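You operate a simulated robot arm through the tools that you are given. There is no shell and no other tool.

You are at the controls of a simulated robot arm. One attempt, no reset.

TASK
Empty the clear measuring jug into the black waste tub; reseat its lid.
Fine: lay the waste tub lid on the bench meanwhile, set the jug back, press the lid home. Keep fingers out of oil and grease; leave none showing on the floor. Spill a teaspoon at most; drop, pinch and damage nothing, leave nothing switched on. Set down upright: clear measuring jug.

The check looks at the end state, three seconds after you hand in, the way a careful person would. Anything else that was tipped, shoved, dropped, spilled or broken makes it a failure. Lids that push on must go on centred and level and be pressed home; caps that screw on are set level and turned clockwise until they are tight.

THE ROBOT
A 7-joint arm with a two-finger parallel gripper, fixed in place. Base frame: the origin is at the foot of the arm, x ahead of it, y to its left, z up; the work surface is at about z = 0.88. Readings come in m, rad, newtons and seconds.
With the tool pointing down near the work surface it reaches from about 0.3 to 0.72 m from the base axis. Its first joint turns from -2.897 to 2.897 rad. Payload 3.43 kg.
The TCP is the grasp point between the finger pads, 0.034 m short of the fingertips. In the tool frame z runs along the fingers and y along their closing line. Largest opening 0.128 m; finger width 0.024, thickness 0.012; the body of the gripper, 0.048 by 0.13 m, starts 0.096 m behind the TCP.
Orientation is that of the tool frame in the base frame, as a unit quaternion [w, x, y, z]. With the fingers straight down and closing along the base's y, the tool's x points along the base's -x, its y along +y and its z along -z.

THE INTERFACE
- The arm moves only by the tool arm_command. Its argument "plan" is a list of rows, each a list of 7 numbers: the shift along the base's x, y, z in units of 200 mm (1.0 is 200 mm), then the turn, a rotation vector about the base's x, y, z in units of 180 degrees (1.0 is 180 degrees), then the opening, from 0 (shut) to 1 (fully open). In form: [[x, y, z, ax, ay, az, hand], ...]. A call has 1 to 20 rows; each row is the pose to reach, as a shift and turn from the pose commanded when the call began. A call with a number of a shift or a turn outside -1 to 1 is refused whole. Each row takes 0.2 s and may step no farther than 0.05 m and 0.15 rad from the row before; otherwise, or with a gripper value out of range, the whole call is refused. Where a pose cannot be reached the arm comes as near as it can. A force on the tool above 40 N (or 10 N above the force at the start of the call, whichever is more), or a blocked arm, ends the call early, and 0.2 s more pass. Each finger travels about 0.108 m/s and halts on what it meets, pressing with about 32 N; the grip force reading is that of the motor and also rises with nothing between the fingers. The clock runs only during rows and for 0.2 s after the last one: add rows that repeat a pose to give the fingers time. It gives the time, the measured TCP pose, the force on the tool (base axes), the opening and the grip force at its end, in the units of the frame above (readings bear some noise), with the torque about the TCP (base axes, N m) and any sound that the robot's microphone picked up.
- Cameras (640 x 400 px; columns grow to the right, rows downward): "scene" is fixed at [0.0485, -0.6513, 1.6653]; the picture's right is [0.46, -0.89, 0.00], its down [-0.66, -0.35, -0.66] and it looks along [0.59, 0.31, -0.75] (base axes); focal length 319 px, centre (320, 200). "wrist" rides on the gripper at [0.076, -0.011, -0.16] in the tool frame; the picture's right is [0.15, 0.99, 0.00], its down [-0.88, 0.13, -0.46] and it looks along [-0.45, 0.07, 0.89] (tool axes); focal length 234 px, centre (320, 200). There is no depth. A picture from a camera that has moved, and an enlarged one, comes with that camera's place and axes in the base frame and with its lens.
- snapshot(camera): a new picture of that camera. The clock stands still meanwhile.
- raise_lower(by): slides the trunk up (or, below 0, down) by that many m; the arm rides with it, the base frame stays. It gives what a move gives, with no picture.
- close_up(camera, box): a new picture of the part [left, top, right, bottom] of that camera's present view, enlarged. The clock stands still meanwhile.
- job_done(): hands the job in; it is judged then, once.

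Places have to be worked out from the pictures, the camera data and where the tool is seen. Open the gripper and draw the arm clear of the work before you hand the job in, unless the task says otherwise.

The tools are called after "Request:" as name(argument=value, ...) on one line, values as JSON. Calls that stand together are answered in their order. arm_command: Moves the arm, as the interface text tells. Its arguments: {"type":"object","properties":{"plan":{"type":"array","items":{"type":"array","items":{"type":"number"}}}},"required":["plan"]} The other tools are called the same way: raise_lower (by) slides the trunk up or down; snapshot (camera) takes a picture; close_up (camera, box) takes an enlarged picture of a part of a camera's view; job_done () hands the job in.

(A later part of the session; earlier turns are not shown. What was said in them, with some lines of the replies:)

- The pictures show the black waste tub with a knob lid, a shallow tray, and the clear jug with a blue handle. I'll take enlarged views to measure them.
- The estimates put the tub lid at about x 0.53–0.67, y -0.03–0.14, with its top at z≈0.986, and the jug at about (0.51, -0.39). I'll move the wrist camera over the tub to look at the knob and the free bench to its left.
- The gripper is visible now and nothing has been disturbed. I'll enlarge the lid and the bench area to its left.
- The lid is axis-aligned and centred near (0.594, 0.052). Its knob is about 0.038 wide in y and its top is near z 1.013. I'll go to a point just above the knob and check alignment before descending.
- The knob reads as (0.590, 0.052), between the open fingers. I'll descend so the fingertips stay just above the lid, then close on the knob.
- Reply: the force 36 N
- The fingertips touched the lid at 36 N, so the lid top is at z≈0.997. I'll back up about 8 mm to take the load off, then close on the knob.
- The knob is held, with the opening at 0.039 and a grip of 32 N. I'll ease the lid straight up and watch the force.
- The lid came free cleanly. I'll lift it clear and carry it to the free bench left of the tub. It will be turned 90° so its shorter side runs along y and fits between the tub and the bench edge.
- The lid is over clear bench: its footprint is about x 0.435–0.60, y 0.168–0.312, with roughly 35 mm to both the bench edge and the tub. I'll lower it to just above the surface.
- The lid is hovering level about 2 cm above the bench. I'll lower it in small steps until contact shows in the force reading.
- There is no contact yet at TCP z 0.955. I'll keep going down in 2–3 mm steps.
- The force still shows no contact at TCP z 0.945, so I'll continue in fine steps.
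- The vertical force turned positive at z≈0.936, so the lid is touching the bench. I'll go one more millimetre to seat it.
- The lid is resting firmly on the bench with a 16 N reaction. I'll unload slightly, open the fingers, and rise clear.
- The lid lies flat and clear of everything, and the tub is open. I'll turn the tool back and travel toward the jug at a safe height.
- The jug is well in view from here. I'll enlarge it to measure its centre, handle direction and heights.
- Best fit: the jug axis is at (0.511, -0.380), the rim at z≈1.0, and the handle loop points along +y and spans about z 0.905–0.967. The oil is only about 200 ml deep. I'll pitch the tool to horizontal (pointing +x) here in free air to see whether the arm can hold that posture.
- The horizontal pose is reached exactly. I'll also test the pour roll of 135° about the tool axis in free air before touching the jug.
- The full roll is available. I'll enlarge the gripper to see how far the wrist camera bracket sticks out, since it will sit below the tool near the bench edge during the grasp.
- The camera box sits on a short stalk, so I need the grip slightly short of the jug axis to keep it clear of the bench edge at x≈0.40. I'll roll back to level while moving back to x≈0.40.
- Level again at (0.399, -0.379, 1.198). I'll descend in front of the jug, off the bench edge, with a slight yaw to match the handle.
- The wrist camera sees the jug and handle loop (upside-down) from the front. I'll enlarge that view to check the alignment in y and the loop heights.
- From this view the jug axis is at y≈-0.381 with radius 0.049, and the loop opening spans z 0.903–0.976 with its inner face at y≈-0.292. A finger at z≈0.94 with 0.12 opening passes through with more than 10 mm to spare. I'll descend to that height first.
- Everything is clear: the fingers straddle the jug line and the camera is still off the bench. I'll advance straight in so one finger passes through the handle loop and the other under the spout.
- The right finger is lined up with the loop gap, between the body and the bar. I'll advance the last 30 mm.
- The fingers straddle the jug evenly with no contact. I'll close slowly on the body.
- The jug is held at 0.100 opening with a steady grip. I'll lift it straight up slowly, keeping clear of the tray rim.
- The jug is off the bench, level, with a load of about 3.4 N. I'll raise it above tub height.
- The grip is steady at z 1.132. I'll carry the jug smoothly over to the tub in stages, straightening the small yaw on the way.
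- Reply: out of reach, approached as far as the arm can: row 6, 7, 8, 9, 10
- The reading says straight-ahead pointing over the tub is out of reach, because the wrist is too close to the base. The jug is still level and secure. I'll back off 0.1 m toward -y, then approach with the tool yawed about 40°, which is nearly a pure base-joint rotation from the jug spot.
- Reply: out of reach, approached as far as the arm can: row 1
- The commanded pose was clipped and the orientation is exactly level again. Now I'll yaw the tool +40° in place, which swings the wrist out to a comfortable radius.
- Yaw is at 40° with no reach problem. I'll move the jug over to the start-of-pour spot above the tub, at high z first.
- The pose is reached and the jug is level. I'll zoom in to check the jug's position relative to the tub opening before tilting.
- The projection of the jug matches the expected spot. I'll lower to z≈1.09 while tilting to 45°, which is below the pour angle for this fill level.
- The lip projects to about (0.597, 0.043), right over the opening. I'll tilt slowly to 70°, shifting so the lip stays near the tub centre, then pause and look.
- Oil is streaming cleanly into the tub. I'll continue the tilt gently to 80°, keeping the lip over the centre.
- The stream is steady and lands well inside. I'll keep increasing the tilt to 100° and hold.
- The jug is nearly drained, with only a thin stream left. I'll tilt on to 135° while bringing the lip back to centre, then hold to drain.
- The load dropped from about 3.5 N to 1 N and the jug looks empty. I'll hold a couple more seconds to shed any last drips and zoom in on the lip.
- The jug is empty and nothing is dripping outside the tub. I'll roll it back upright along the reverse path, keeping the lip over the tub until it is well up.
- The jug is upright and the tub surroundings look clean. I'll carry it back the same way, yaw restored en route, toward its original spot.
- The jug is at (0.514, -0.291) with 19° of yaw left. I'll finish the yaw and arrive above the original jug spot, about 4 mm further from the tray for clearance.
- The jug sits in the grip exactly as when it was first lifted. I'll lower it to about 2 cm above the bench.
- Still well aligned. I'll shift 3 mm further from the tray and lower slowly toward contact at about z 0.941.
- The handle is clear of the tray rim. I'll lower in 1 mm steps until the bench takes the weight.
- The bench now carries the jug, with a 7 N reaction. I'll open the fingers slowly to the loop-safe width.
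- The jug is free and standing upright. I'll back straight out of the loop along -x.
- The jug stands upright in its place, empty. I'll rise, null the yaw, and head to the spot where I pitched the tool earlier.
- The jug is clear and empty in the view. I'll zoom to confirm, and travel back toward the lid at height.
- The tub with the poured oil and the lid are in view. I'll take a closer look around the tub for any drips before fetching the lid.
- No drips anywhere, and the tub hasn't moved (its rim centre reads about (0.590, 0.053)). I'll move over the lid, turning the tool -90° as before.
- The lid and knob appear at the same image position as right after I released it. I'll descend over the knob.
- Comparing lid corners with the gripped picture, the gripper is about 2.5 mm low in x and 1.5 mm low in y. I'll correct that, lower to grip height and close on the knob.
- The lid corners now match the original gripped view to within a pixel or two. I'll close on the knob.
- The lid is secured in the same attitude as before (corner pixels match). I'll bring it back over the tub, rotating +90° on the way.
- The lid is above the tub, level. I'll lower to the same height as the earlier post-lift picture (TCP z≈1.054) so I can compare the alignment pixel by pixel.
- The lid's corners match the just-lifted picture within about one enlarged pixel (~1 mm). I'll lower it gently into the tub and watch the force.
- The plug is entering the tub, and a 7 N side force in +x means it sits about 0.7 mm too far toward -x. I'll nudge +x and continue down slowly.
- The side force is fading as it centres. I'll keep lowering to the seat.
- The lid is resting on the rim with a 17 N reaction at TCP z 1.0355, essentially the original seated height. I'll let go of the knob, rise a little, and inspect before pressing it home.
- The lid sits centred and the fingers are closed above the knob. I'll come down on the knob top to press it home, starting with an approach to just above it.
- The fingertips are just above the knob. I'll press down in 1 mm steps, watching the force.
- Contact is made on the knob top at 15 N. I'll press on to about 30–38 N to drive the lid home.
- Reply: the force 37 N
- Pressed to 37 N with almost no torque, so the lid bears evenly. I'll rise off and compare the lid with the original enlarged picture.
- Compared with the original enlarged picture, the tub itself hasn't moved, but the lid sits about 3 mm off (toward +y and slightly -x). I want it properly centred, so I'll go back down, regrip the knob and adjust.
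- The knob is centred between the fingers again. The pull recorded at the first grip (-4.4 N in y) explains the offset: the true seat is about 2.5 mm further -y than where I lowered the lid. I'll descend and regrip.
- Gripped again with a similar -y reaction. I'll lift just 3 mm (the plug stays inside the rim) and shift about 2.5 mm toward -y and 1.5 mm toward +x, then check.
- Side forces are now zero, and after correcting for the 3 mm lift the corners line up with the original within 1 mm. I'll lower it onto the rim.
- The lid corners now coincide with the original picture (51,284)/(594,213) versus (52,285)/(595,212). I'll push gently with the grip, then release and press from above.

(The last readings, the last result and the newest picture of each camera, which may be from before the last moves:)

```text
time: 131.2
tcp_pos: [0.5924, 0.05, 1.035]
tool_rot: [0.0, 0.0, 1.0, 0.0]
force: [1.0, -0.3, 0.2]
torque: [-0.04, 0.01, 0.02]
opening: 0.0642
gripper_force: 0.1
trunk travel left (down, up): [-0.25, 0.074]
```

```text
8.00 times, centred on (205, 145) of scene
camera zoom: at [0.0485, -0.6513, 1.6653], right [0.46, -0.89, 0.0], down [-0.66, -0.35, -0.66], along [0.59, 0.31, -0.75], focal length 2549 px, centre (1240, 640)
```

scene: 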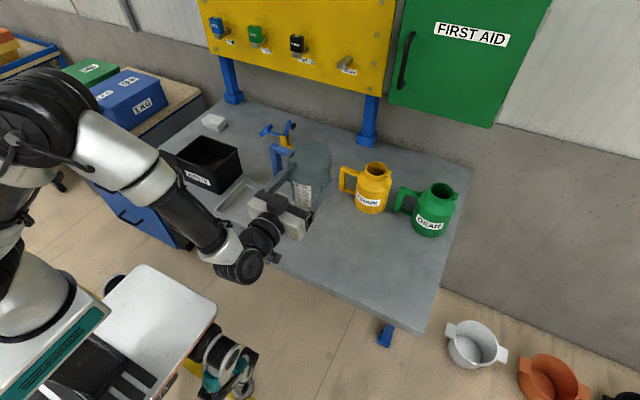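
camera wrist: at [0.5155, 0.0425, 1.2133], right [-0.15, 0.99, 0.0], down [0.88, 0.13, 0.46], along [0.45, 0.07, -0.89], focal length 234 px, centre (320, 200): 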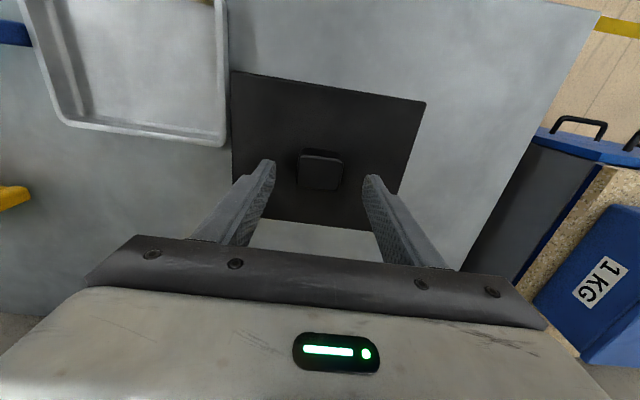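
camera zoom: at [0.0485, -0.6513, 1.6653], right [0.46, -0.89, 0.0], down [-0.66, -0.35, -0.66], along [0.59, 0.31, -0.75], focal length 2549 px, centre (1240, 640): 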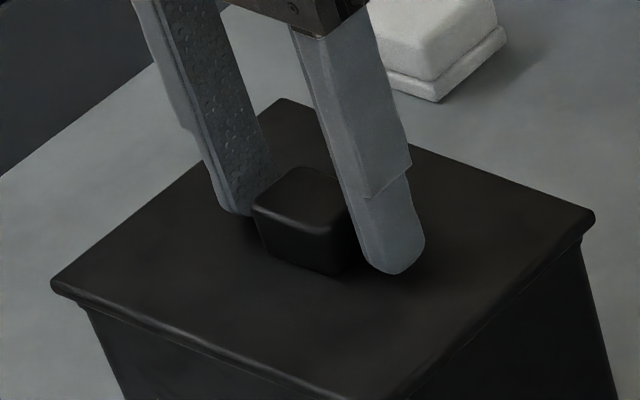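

Releasing left the lid unmoved. I'll rise, close the fingers and press down on the knob top once more.

Request:
arm_command(plan=[[0, 0, 0.1, 0, 0, 0, 0.5], [0, 0, 0.25, 0, 0, 0, 0.5], [0, 0, 0.4, 0, 0, 0, 0.4], [0, 0, 0.5, 0, 0, 0, 0.2], [0, 0, 0.5, 0, 0, 0, 0.0], [-0.008, 0, 0.5, 0, 0, 0, 0.0], [-0.008, 0, 0.5, 0, 0, 0, 0.0]])

Request:
arm_command(plan=[[0, 0, -0.12, 0, 0, 0, 0], [0, 0, -0.24, 0, 0, 0, 0], [0, 0, -0.33, 0, 0, 0, 0], [0, 0, -0.37, 0, 0, 0, 0], [0, 0, -0.385, 0, 0, 0, 0], [0, 0, -0.385, 0, 0, 0, 0]])

```text
time: 132.8
tcp_pos: [0.5895, 0.0488, 1.1357]
tool_rot: [0.0, 0.0, 1.0, -0.001]
force: [0.7, 0.6, -0.3]
torque: [-0.04, 0.0, 0.0]
opening: 0.0
gripper_force: 31.8
trunk travel left (down, up): [-0.25, 0.074]
```

```text
time: 134.2
tcp_pos: [0.5903, 0.0496, 1.0585]
tool_rot: [0.0, 0.001, 1.0, 0.0]
force: [-0.9, 0.5, 0.0]
torque: [-0.04, -0.06, 0.01]
opening: 0.0
gripper_force: 31.9
trunk travel left (down, up): [-0.25, 0.074]
```

The fingertips are just above the knob again. I'll press in fine steps to about 35 N.

Request:
arm_command(plan=[[0, 0, -0.006, 0, 0, 0, 0], [0, 0, -0.012, 0, 0, 0, 0], [0, 0, -0.017, 0, 0, 0, 0], [0, 0, -0.017, 0, 0, 0, 0]])

Request:
arm_command(plan=[[0, 0, -0.004, 0, 0, 0, 0], [0, 0, -0.004, 0, 0, 0, 0]])

```text
time: 135.2
tcp_pos: [0.5912, 0.0487, 1.0573]
tool_rot: [0.002, 0.0, 1.0, 0.0]
force: [0.6, -1.7, 11.4]
torque: [-0.11, 0.1, 0.06]
opening: 0.0
gripper_force: 32.0
trunk travel left (down, up): [-0.25, 0.074]
```

```text
time: 135.8
tcp_pos: [0.591, 0.0493, 1.0568]
tool_rot: [0.002, 0.0, 1.0, 0.0]
force: [0.3, -1.5, 20.9]
torque: [-0.1, 0.1, -0.01]
opening: 0.0002
gripper_force: 32.2
trunk travel left (down, up): [-0.25, 0.074]
```

Now at 21 N. I'll press a little further.

Request:
arm_command(plan=[[0, 0, -0.004, 0, 0, 0, 0], [0, 0, -0.006, 0, 0, 0, 0], [0, 0, -0.006, 0, 0, 0, 0], [0, 0, -0.006, 0, 0, 0, 0]])

Request:
close_up(camera="scene", box=[165, 120, 245, 170])

```text
time: 136.8
tcp_pos: [0.5908, 0.0496, 1.0555]
tool_rot: [0.004, 0.0, 1.0, 0.001]
force: [3.1, -4.4, 34.8]
torque: [-0.12, 0.13, -0.09]
opening: 0.0
gripper_force: 32.2
trunk travel left (down, up): [-0.25, 0.074]
```

```text
8.00 times, centred on (205, 145) of scene
camera zoom: at [0.0485, -0.6513, 1.6653], right [0.46, -0.89, 0.0], down [-0.66, -0.35, -0.66], along [0.59, 0.31, -0.75], focal length 2549 px, centre (1240, 640)
```

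zoom: 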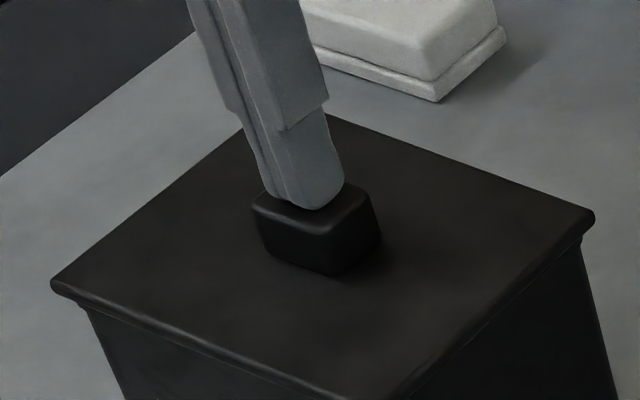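

Pressed to 35 N with the lid unmoved. I'll lift off straight up and check it closely.

Request:
arm_command(plan=[[0, 0, 0.02, 0, 0, 0, 0], [0, 0, 0.15, 0, 0, 0, 0], [0, 0, 0.35, 0, 0, 0, 0], [0, 0, 0.55, 0, 0, 0, 0], [0, 0, 0.75, 0, 0, 0, 0.3], [0, 0, 0.95, 0, 0, 0, 0.6], [0, 0, 1.0, 0, 0, 0, 0.8]])

Request:
close_up(camera="scene", box=[165, 120, 245, 170])

Request:
close_up(camera="scene", box=[140, 100, 300, 200])

Request:
close_up(camera="scene", box=[195, 140, 245, 180])

```text
time: 138.4
tcp_pos: [0.5906, 0.0504, 1.2512]
tool_rot: [0.0, 0.001, 1.0, 0.0]
force: [-0.7, -0.7, -1.4]
torque: [-0.02, 0.04, 0.05]
opening: 0.1024
gripper_force: 0.1
trunk travel left (down, up): [-0.25, 0.074]
```

```text
8.00 times, centred on (205, 145) of scene
camera zoom: at [0.0485, -0.6513, 1.6653], right [0.46, -0.89, 0.0], down [-0.66, -0.35, -0.66], along [0.59, 0.31, -0.75], focal length 2549 px, centre (1240, 640)
```

zoom: 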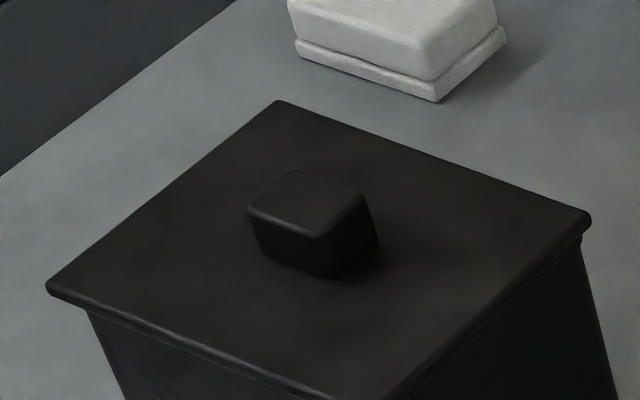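

```text
4.00 times, centred on (220, 150) of scene
camera zoom: at [0.0485, -0.6513, 1.6653], right [0.46, -0.89, 0.0], down [-0.66, -0.35, -0.66], along [0.59, 0.31, -0.75], focal length 1275 px, centre (720, 400)
```

zoom: 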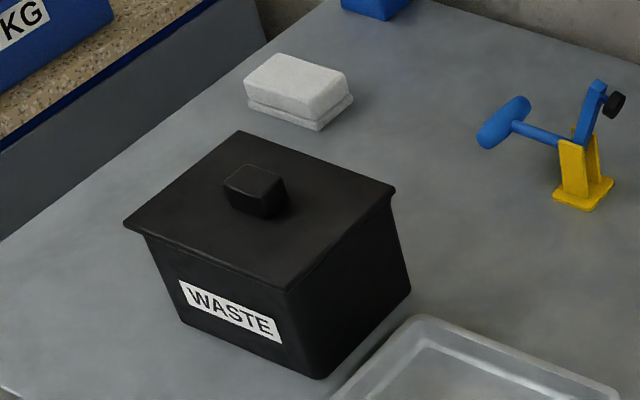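

```text
10.00 times, centred on (220, 160) of scene
camera zoom: at [0.0485, -0.6513, 1.6653], right [0.46, -0.89, 0.0], down [-0.66, -0.35, -0.66], along [0.59, 0.31, -0.75], focal length 3187 px, centre (1320, 600)
```

zoom: 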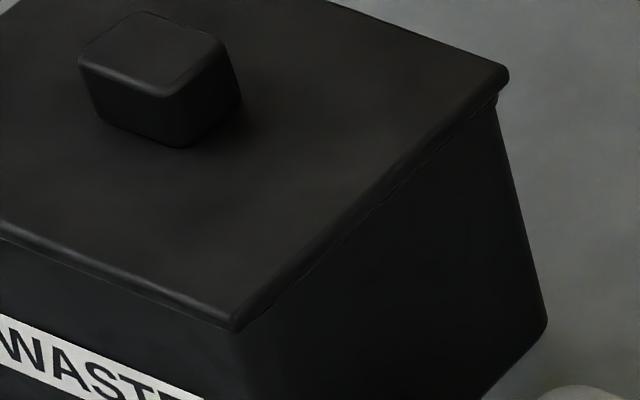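

After lift-off the lid slid back about 1.5–2 mm as the fingertips unloaded sideways. The earlier grip-and-lower left it exactly centred, so I'll regrip, recentre, press home while holding the knob, relax, and release, with no further knob-top press.

Request:
arm_command(plan=[[0.008, 0, -0.2, 0, 0, 0, 0.6], [0.008, 0, -0.4, 0, 0, 0, 0.6], [0.008, 0, -0.6, 0, 0, 0, 0.6], [0.008, 0, -0.8, 0, 0, 0, 0.6], [0.008, 0, -0.95, 0, 0, 0, 0.6], [0.008, 0, -1.0, 0, 0, 0, 0.6], [0.008, 0, -1.0, 0, 0, 0, 0.6]])

Request:
arm_command(plan=[[0, 0, -0.04, 0, 0, 0, 0.6], [0, 0, -0.078, 0, 0, 0, 0.6], [0, 0, -0.078, 0, 0, 0, 0.5], [0, 0, -0.078, 0, 0, 0, 0.4], [0, 0, -0.078, 0, 0, 0, 0.33], [0, 0, -0.078, 0, 0, 0, 0.25], [0, 0, -0.078, 0, 0, 0, 0.1], [0, 0, -0.078, 0, 0, 0, 0.1]])

Request:
close_up(camera="scene", box=[165, 120, 245, 170])

```text
time: 140.0
tcp_pos: [0.592, 0.05, 1.0521]
tool_rot: [0.0, 0.0, 1.0, 0.0]
force: [-1.0, 0.7, 0.5]
torque: [0.02, 0.0, 0.01]
opening: 0.0769
gripper_force: 0.0
trunk travel left (down, up): [-0.25, 0.074]
```

```text
time: 141.8
tcp_pos: [0.5915, 0.0505, 1.0354]
tool_rot: [0.001, 0.0, 1.0, 0.0]
force: [-0.4, 0.9, 0.3]
torque: [-0.05, 0.03, -0.01]
opening: 0.0393
gripper_force: 32.3
trunk travel left (down, up): [-0.25, 0.074]
```

```text
8.00 times, centred on (205, 145) of scene
camera zoom: at [0.0485, -0.6513, 1.6653], right [0.46, -0.89, 0.0], down [-0.66, -0.35, -0.66], along [0.59, 0.31, -0.75], focal length 2549 px, centre (1240, 640)
```

zoom: 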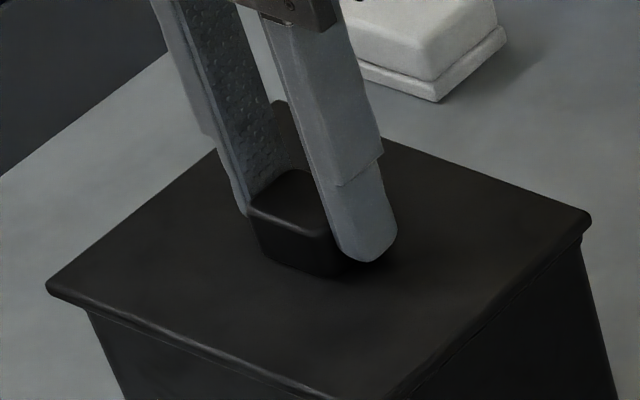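

Gripped with no side force. Comparing all four corners to the original picture, the lid is about 2 mm toward -x and 1.5 mm toward +y. I'll lift 2 mm, shift by that amount, and check.

Request:
arm_command(plan=[[0, 0, 0.008, 0, 0, 0, 0.1], [0, 0, 0.015, 0, 0, 0, 0.1], [0.005, -0.004, 0.015, 0, 0, 0, 0.1], [0.009, -0.0065, 0.015, 0, 0, 0, 0.1], [0.009, -0.0065, 0.015, 0, 0, 0, 0.1]])

Request:
close_up(camera="scene", box=[165, 120, 245, 170])

Request:
close_up(camera="scene", box=[195, 140, 245, 180])

```text
time: 143.0
tcp_pos: [0.5934, 0.0488, 1.0389]
tool_rot: [0.0, 0.0, 1.0, 0.0]
force: [0.1, 0.1, -0.5]
torque: [-0.01, 0.02, 0.02]
opening: 0.039
gripper_force: 32.1
trunk travel left (down, up): [-0.25, 0.074]
```

```text
8.00 times, centred on (205, 145) of scene
camera zoom: at [0.0485, -0.6513, 1.6653], right [0.46, -0.89, 0.0], down [-0.66, -0.35, -0.66], along [0.59, 0.31, -0.75], focal length 2549 px, centre (1240, 640)
```

zoom: 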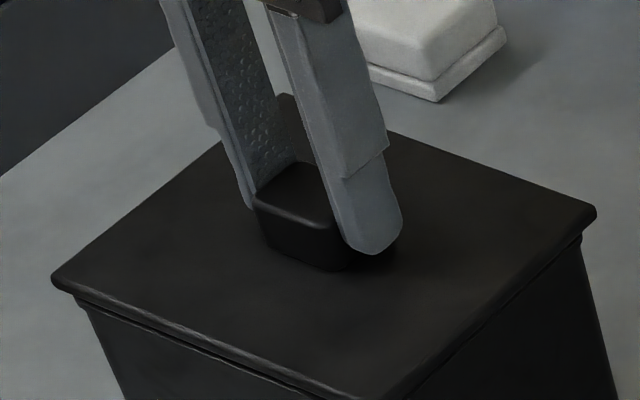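

```text
10.00 times, centred on (220, 160) of scene
camera zoom: at [0.0485, -0.6513, 1.6653], right [0.46, -0.89, 0.0], down [-0.66, -0.35, -0.66], along [0.59, 0.31, -0.75], focal length 3187 px, centre (1320, 600)
```

zoom: 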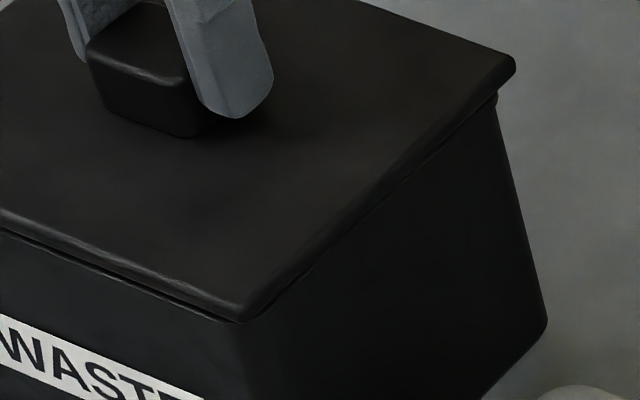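

The corners now match the original to within 1 mm (allowing for the 2 mm lift) and the visible gap is even. I'll lower it back down and press while holding the knob.

Request:
arm_command(plan=[[0, 0.001, -0.007, 0, 0, 0, 0.1], [0, 0.002, -0.014, 0, 0, 0, 0.1], [0, 0.002, -0.018, 0, 0, 0, 0.1], [0, 0.002, -0.018, 0, 0, 0, 0.1]])

Request:
arm_command(plan=[[0, 0, -0.004, 0, 0, 0, 0.1], [0, 0, -0.008, 0, 0, 0, 0.1], [0, 0, -0.008, 0, 0, 0, 0.1]])

Request:
close_up(camera="scene", box=[165, 120, 245, 170])

```text
time: 144.0
tcp_pos: [0.5943, 0.0487, 1.0365]
tool_rot: [0.001, 0.001, 1.0, 0.0]
force: [-0.9, -0.1, 3.1]
torque: [-0.03, 0.32, 0.0]
opening: 0.039
gripper_force: 31.9
trunk travel left (down, up): [-0.25, 0.074]
```

```text
time: 144.8
tcp_pos: [0.5947, 0.0496, 1.0356]
tool_rot: [0.0, 0.001, 1.0, 0.001]
force: [-2.5, 1.7, 14.7]
torque: [0.03, 0.82, -0.03]
opening: 0.0392
gripper_force: 31.7
trunk travel left (down, up): [-0.25, 0.074]
```

```text
8.00 times, centred on (205, 145) of scene
camera zoom: at [0.0485, -0.6513, 1.6653], right [0.46, -0.89, 0.0], down [-0.66, -0.35, -0.66], along [0.59, 0.31, -0.75], focal length 2549 px, centre (1240, 640)
```

zoom: 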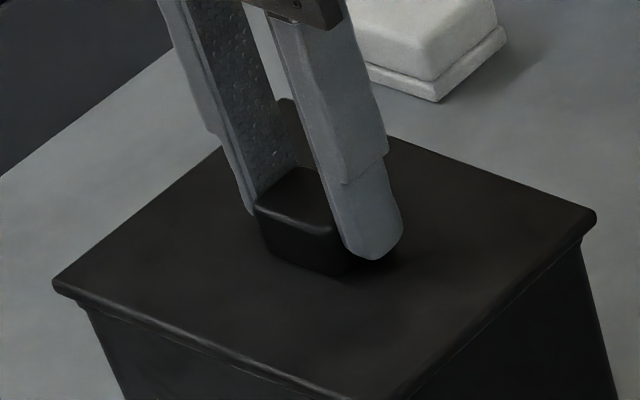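

Centred, but the load sits on the -x edge (torque 0.8 N·m), so the lid is slightly tilted in the grip. I'll release it so it settles flat, then look.

Request:
arm_command(plan=[[0, 0, 0.006, 0, 0, 0, 0.22], [0, 0, 0.008, 0, 0, 0, 0.29], [0, 0, 0.008, 0, 0, 0, 0.32], [0, 0, 0.008, 0, 0, 0, 0.4], [0, 0, 0.008, 0, 0, 0, 0.5], [0, 0, 0.008, 0, 0, 0, 0.5]])

Request:
arm_command(plan=[[0, 0, 0.1, 0, 0, 0, 0.5], [0, 0, 0.25, 0, 0, 0, 0.5], [0, 0, 0.4, 0, 0, 0, 0.4], [0, 0, 0.5, 0, 0, 0, 0.2], [-0.008, 0, 0.5, 0, 0, 0, 0.0], [-0.015, 0, 0.5, 0, 0, 0, 0.0], [-0.015, 0, 0.5, 0, 0, 0, 0.0]])

Request:
close_up(camera="scene", box=[165, 120, 245, 170])

Request:
close_up(camera="wrist", box=[230, 60, 420, 220])

```text
time: 146.2
tcp_pos: [0.5935, 0.0489, 1.0352]
tool_rot: [0.0, 0.0, 1.0, 0.001]
force: [0.1, -0.4, 1.1]
torque: [-0.02, 0.0, -0.01]
opening: 0.0642
gripper_force: 0.0
trunk travel left (down, up): [-0.25, 0.074]
```

```text
time: 147.8
tcp_pos: [0.5909, 0.0499, 1.1365]
tool_rot: [0.0, 0.0, 1.0, 0.0]
force: [0.1, 0.3, 0.4]
torque: [-0.03, 0.02, 0.02]
opening: 0.0
gripper_force: 32.0
trunk travel left (down, up): [-0.25, 0.074]
```

```text
8.00 times, centred on (205, 145) of scene
camera zoom: at [0.0485, -0.6513, 1.6653], right [0.46, -0.89, 0.0], down [-0.66, -0.35, -0.66], along [0.59, 0.31, -0.75], focal length 2549 px, centre (1240, 640)
```

zoom: 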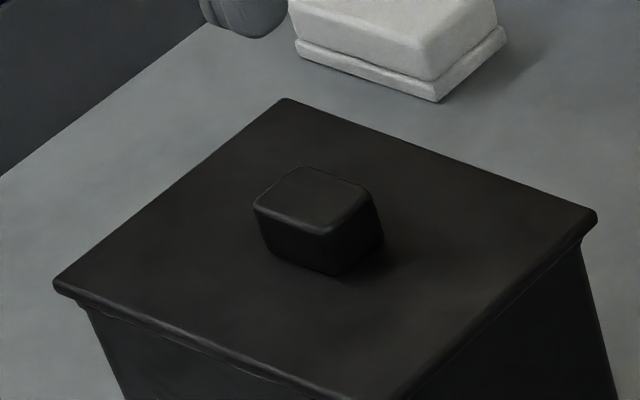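

```text
2.50 times, centred on (325, 140) of wrist
camera zoom: at [0.515, 0.0389, 1.2963], right [-0.15, 0.99, 0.0], down [0.88, 0.13, 0.46], along [0.45, 0.07, -0.89], focal length 585 px, centre (308, 350)
```

zoom: 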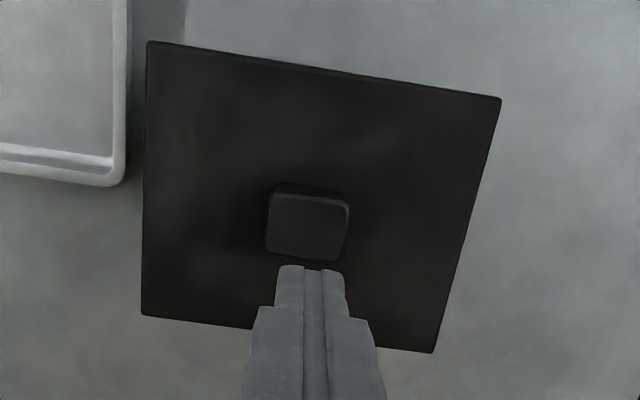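

The lid settled centred: corners (53,284)/(596,215) against the original (52,285)/(595,212). I'll do one careful vertical press, this time nulling side forces before unloading.

Request:
arm_command(plan=[[0, 0, -0.12, 0, 0, 0, 0], [0, 0, -0.24, 0, 0, 0, 0], [0, 0, -0.33, 0, 0, 0, 0], [0, 0, -0.37, 0, 0, 0, 0], [0, 0, -0.39, 0, 0, 0, 0], [0, 0, -0.39, 0, 0, 0, 0]])

Request:
arm_command(plan=[[0, 0, -0.005, 0, 0, 0, 0], [0, 0, -0.01, 0, 0, 0, 0], [0, 0, -0.01, 0, 0, 0, 0]])

Request:
arm_command(plan=[[0, 0, -0.004, 0, 0, 0, 0], [0, 0, -0.006, 0, 0, 0, 0], [0, 0, -0.006, 0, 0, 0, 0]])

```text
time: 149.2
tcp_pos: [0.5924, 0.0473, 1.0577]
tool_rot: [0.0, 0.0, 1.0, 0.001]
force: [-0.1, -0.1, -0.1]
torque: [-0.02, -0.01, -0.03]
opening: 0.0001
gripper_force: 31.6
trunk travel left (down, up): [-0.25, 0.074]
```

```text
time: 150.0
tcp_pos: [0.5904, 0.0489, 1.0566]
tool_rot: [0.002, 0.0, 1.0, 0.0]
force: [-0.5, 0.0, 3.3]
torque: [0.01, 0.04, -0.03]
opening: 0.0
gripper_force: 32.0
trunk travel left (down, up): [-0.25, 0.074]
```

```text
time: 150.8
tcp_pos: [0.5919, 0.0485, 1.0562]
tool_rot: [0.002, 0.0, 1.0, -0.001]
force: [-0.3, 2.3, 14.3]
torque: [0.04, 0.05, -0.01]
opening: 0.0003
gripper_force: 32.2
trunk travel left (down, up): [-0.25, 0.074]
```

The load is 14 N and nearly pure vertical. I'll press further to about 30 N.

Request:
arm_command(plan=[[0, 0, -0.004, 0, 0, 0, 0], [0, 0, -0.007, 0, 0, 0, 0], [0, 0, -0.007, 0, 0, 0, 0], [0, 0, -0.007, 0, 0, 0, 0]])

Request:
close_up(camera="scene", box=[165, 120, 245, 170])

```text
time: 151.8
tcp_pos: [0.5916, 0.0488, 1.0565]
tool_rot: [0.002, 0.001, 1.0, 0.001]
force: [2.7, -0.5, 31.6]
torque: [0.01, 0.09, 0.11]
opening: 0.0001
gripper_force: 32.0
trunk travel left (down, up): [-0.25, 0.074]
```

```text
8.00 times, centred on (205, 145) of scene
camera zoom: at [0.0485, -0.6513, 1.6653], right [0.46, -0.89, 0.0], down [-0.66, -0.35, -0.66], along [0.59, 0.31, -0.75], focal length 2549 px, centre (1240, 640)
```

zoom: 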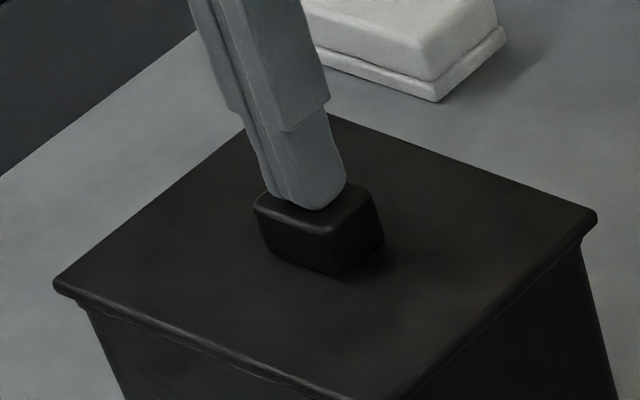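

31.6 N, the lid is unmoved and only 2.7 N of side force. I'll null that with a 0.3 mm +x nudge and unload vertically in fine steps before rising.

Request:
arm_command(plan=[[0.0015, 0, 0, 0, 0, 0, 0], [0.0015, 0, 0.004, 0, 0, 0, 0], [0.0015, 0, 0.008, 0, 0, 0, 0], [0.0015, 0, 0.012, 0, 0, 0, 0], [0.0015, 0, 0.018, 0, 0, 0, 0], [0.0015, 0, 0.026, 0, 0, 0, 0], [0.0015, 0, 0.04, 0, 0, 0, 0]])

Request:
arm_command(plan=[[0, 0, 0.1, 0, 0, 0, 0], [0, 0, 0.3, 0, 0, 0, 0], [0, 0, 0.5, 0, 0, 0, 0.2], [0, 0, 0.7, 0, 0, 0, 0.4], [0, 0, 0.9, 0, 0, 0, 0.6], [0, 0, 1.0, 0, 0, 0, 0.8], [0, 0, 1.0, 0, 0, 0, 0.8]])

Request:
close_up(camera="scene", box=[165, 120, 245, 170])

Request:
close_up(camera="scene", box=[140, 100, 300, 200])

```text
time: 153.4
tcp_pos: [0.5898, 0.0489, 1.0589]
tool_rot: [-0.002, 0.0, 1.0, 0.001]
force: [0.1, 0.2, -0.3]
torque: [0.04, -0.02, 0.02]
opening: 0.0
gripper_force: 32.3
trunk travel left (down, up): [-0.25, 0.074]
```

```text
time: 155.0
tcp_pos: [0.5903, 0.0501, 1.2609]
tool_rot: [0.0, 0.0, 1.0, 0.0]
force: [0.1, -0.4, -0.2]
torque: [-0.05, -0.01, 0.01]
opening: 0.1022
gripper_force: 0.1
trunk travel left (down, up): [-0.25, 0.074]
```

```text
8.00 times, centred on (205, 145) of scene
camera zoom: at [0.0485, -0.6513, 1.6653], right [0.46, -0.89, 0.0], down [-0.66, -0.35, -0.66], along [0.59, 0.31, -0.75], focal length 2549 px, centre (1240, 640)
```

zoom: 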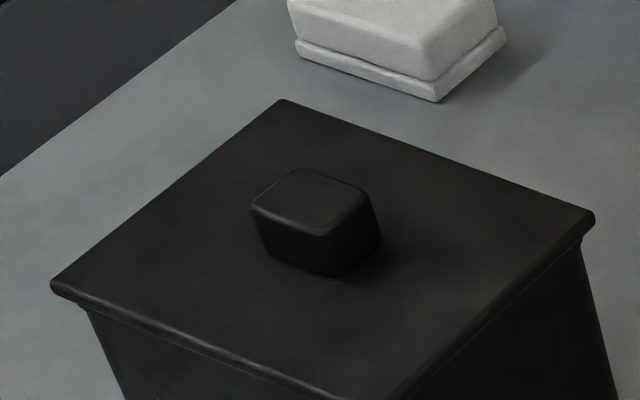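

```text
4.00 times, centred on (220, 150) of scene
camera zoom: at [0.0485, -0.6513, 1.6653], right [0.46, -0.89, 0.0], down [-0.66, -0.35, -0.66], along [0.59, 0.31, -0.75], focal length 1275 px, centre (720, 400)
```

zoom: 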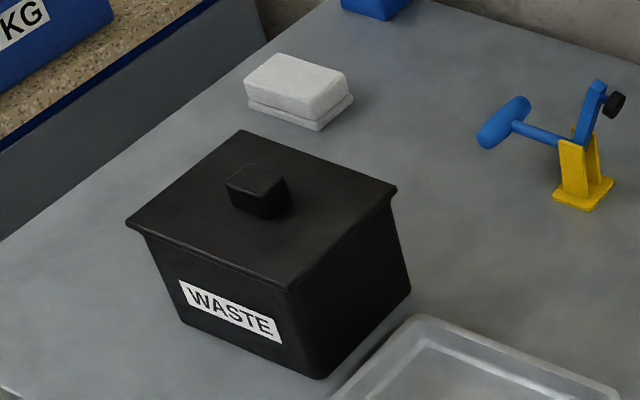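

The lid now matches the original closed picture in all corners, level and seated. I'll retreat to the starting pose with the gripper open and do a final inspection.

Request:
arm_command(plan=[[-0.1, -0.12, 0.06, 0, 0, 0, 1], [-0.22, -0.26, 0.12, 0, 0, 0, 1], [-0.34, -0.4, 0.18, 0, 0, 0, 1], [-0.46, -0.54, 0.24, 0, 0, 0, 1], [-0.57, -0.68, 0.29, 0, 0, 0, 1], [-0.666, -0.8, 0.32, 0, 0, 0, 1], [-0.666, -0.8, 0.32, 0, 0, 0, 1]])

Request:
snapshot(camera="scene")

Request:
snapshot(camera="wrist")

Request:
close_up(camera="scene", box=[250, 170, 410, 270])

Request:
close_up(camera="wrist", box=[130, 60, 450, 220])

```text
time: 156.6
tcp_pos: [0.458, -0.1116, 1.3247]
tool_rot: [0.0, 0.001, 1.0, 0.0]
force: [0.4, 0.1, 0.7]
torque: [0.03, 0.03, -0.02]
opening: 0.128
gripper_force: 0.0
trunk travel left (down, up): [-0.25, 0.074]
```

```text
taken
```

scene: 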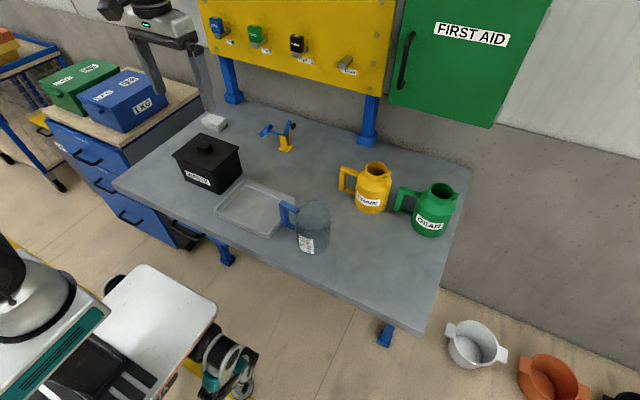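

```text
taken
camera wrist: at [0.3821, -0.1222, 1.4842], right [-0.15, 0.99, 0.0], down [0.88, 0.13, 0.46], along [0.45, 0.07, -0.89], focal length 234 px, centre (320, 200)
```

wrist: 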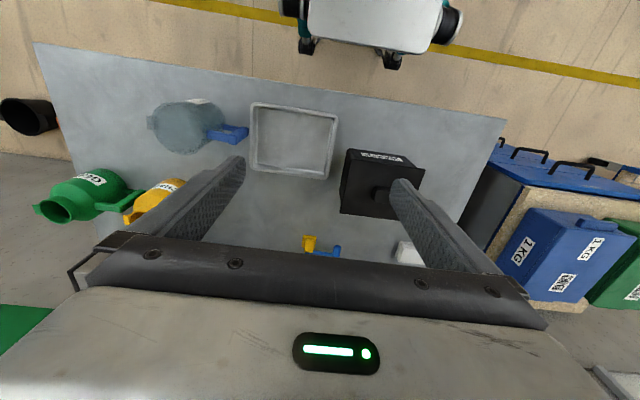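

```text
4.00 times, centred on (330, 220) of scene
camera zoom: at [0.0485, -0.6513, 1.6653], right [0.46, -0.89, 0.0], down [-0.66, -0.35, -0.66], along [0.59, 0.31, -0.75], focal length 1275 px, centre (280, 120)
```

zoom: 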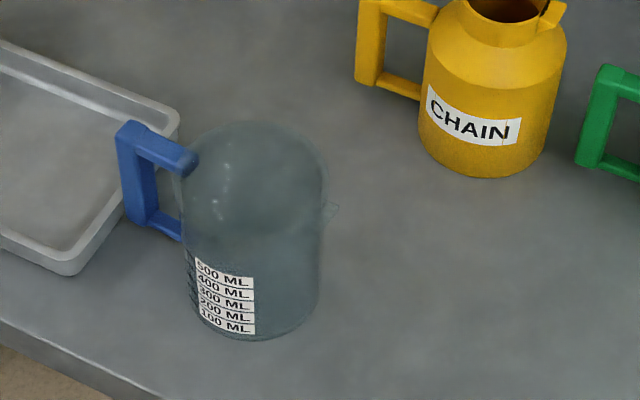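

```text
2.00 times, centred on (290, 140) of wrist
camera zoom: at [0.3821, -0.1222, 1.4842], right [-0.15, 0.99, 0.0], down [0.88, 0.13, 0.46], along [0.45, 0.07, -0.89], focal length 468 px, centre (380, 320)
```

zoom: 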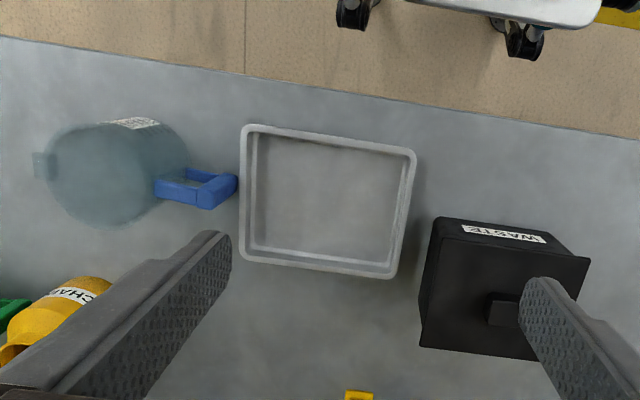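

The final views show the jug empty and upright in its place, and the waste tub closed with its lid centred and level. The bench and floor are clean, everything else is undisturbed, and the arm is back at its starting pose with the gripper open. I'm handing the job in.

Request:
job_done()

```text
The job is handed in.
```

The jug's oil is in the black waste tub, the lid is back on and pressed home, and the job is handed in.

- **Jug:** empty and standing upright at its original spot, about 6 mm further from the tray than before to keep the handle clear of the tray's rim.
- **Tub lid:** level and centred. My first reseating left it about 3 mm off, so I regripped and recentred it. I then pressed it to about 32 N, and its corners match the starting picture to about a millimetre.
- **Spills:** none visible on the bench or the floor in the final views, and the fingers stayed out of the oil.
- **Everything else:** the tray, cans and other items look undisturbed, and nothing was switched on. The arm is back at its starting pose with the gripper open.

While lining up to grip the lid at the start, the fingertips touched it at about 36 N. I saw no mark or damage in the pictures afterwards.
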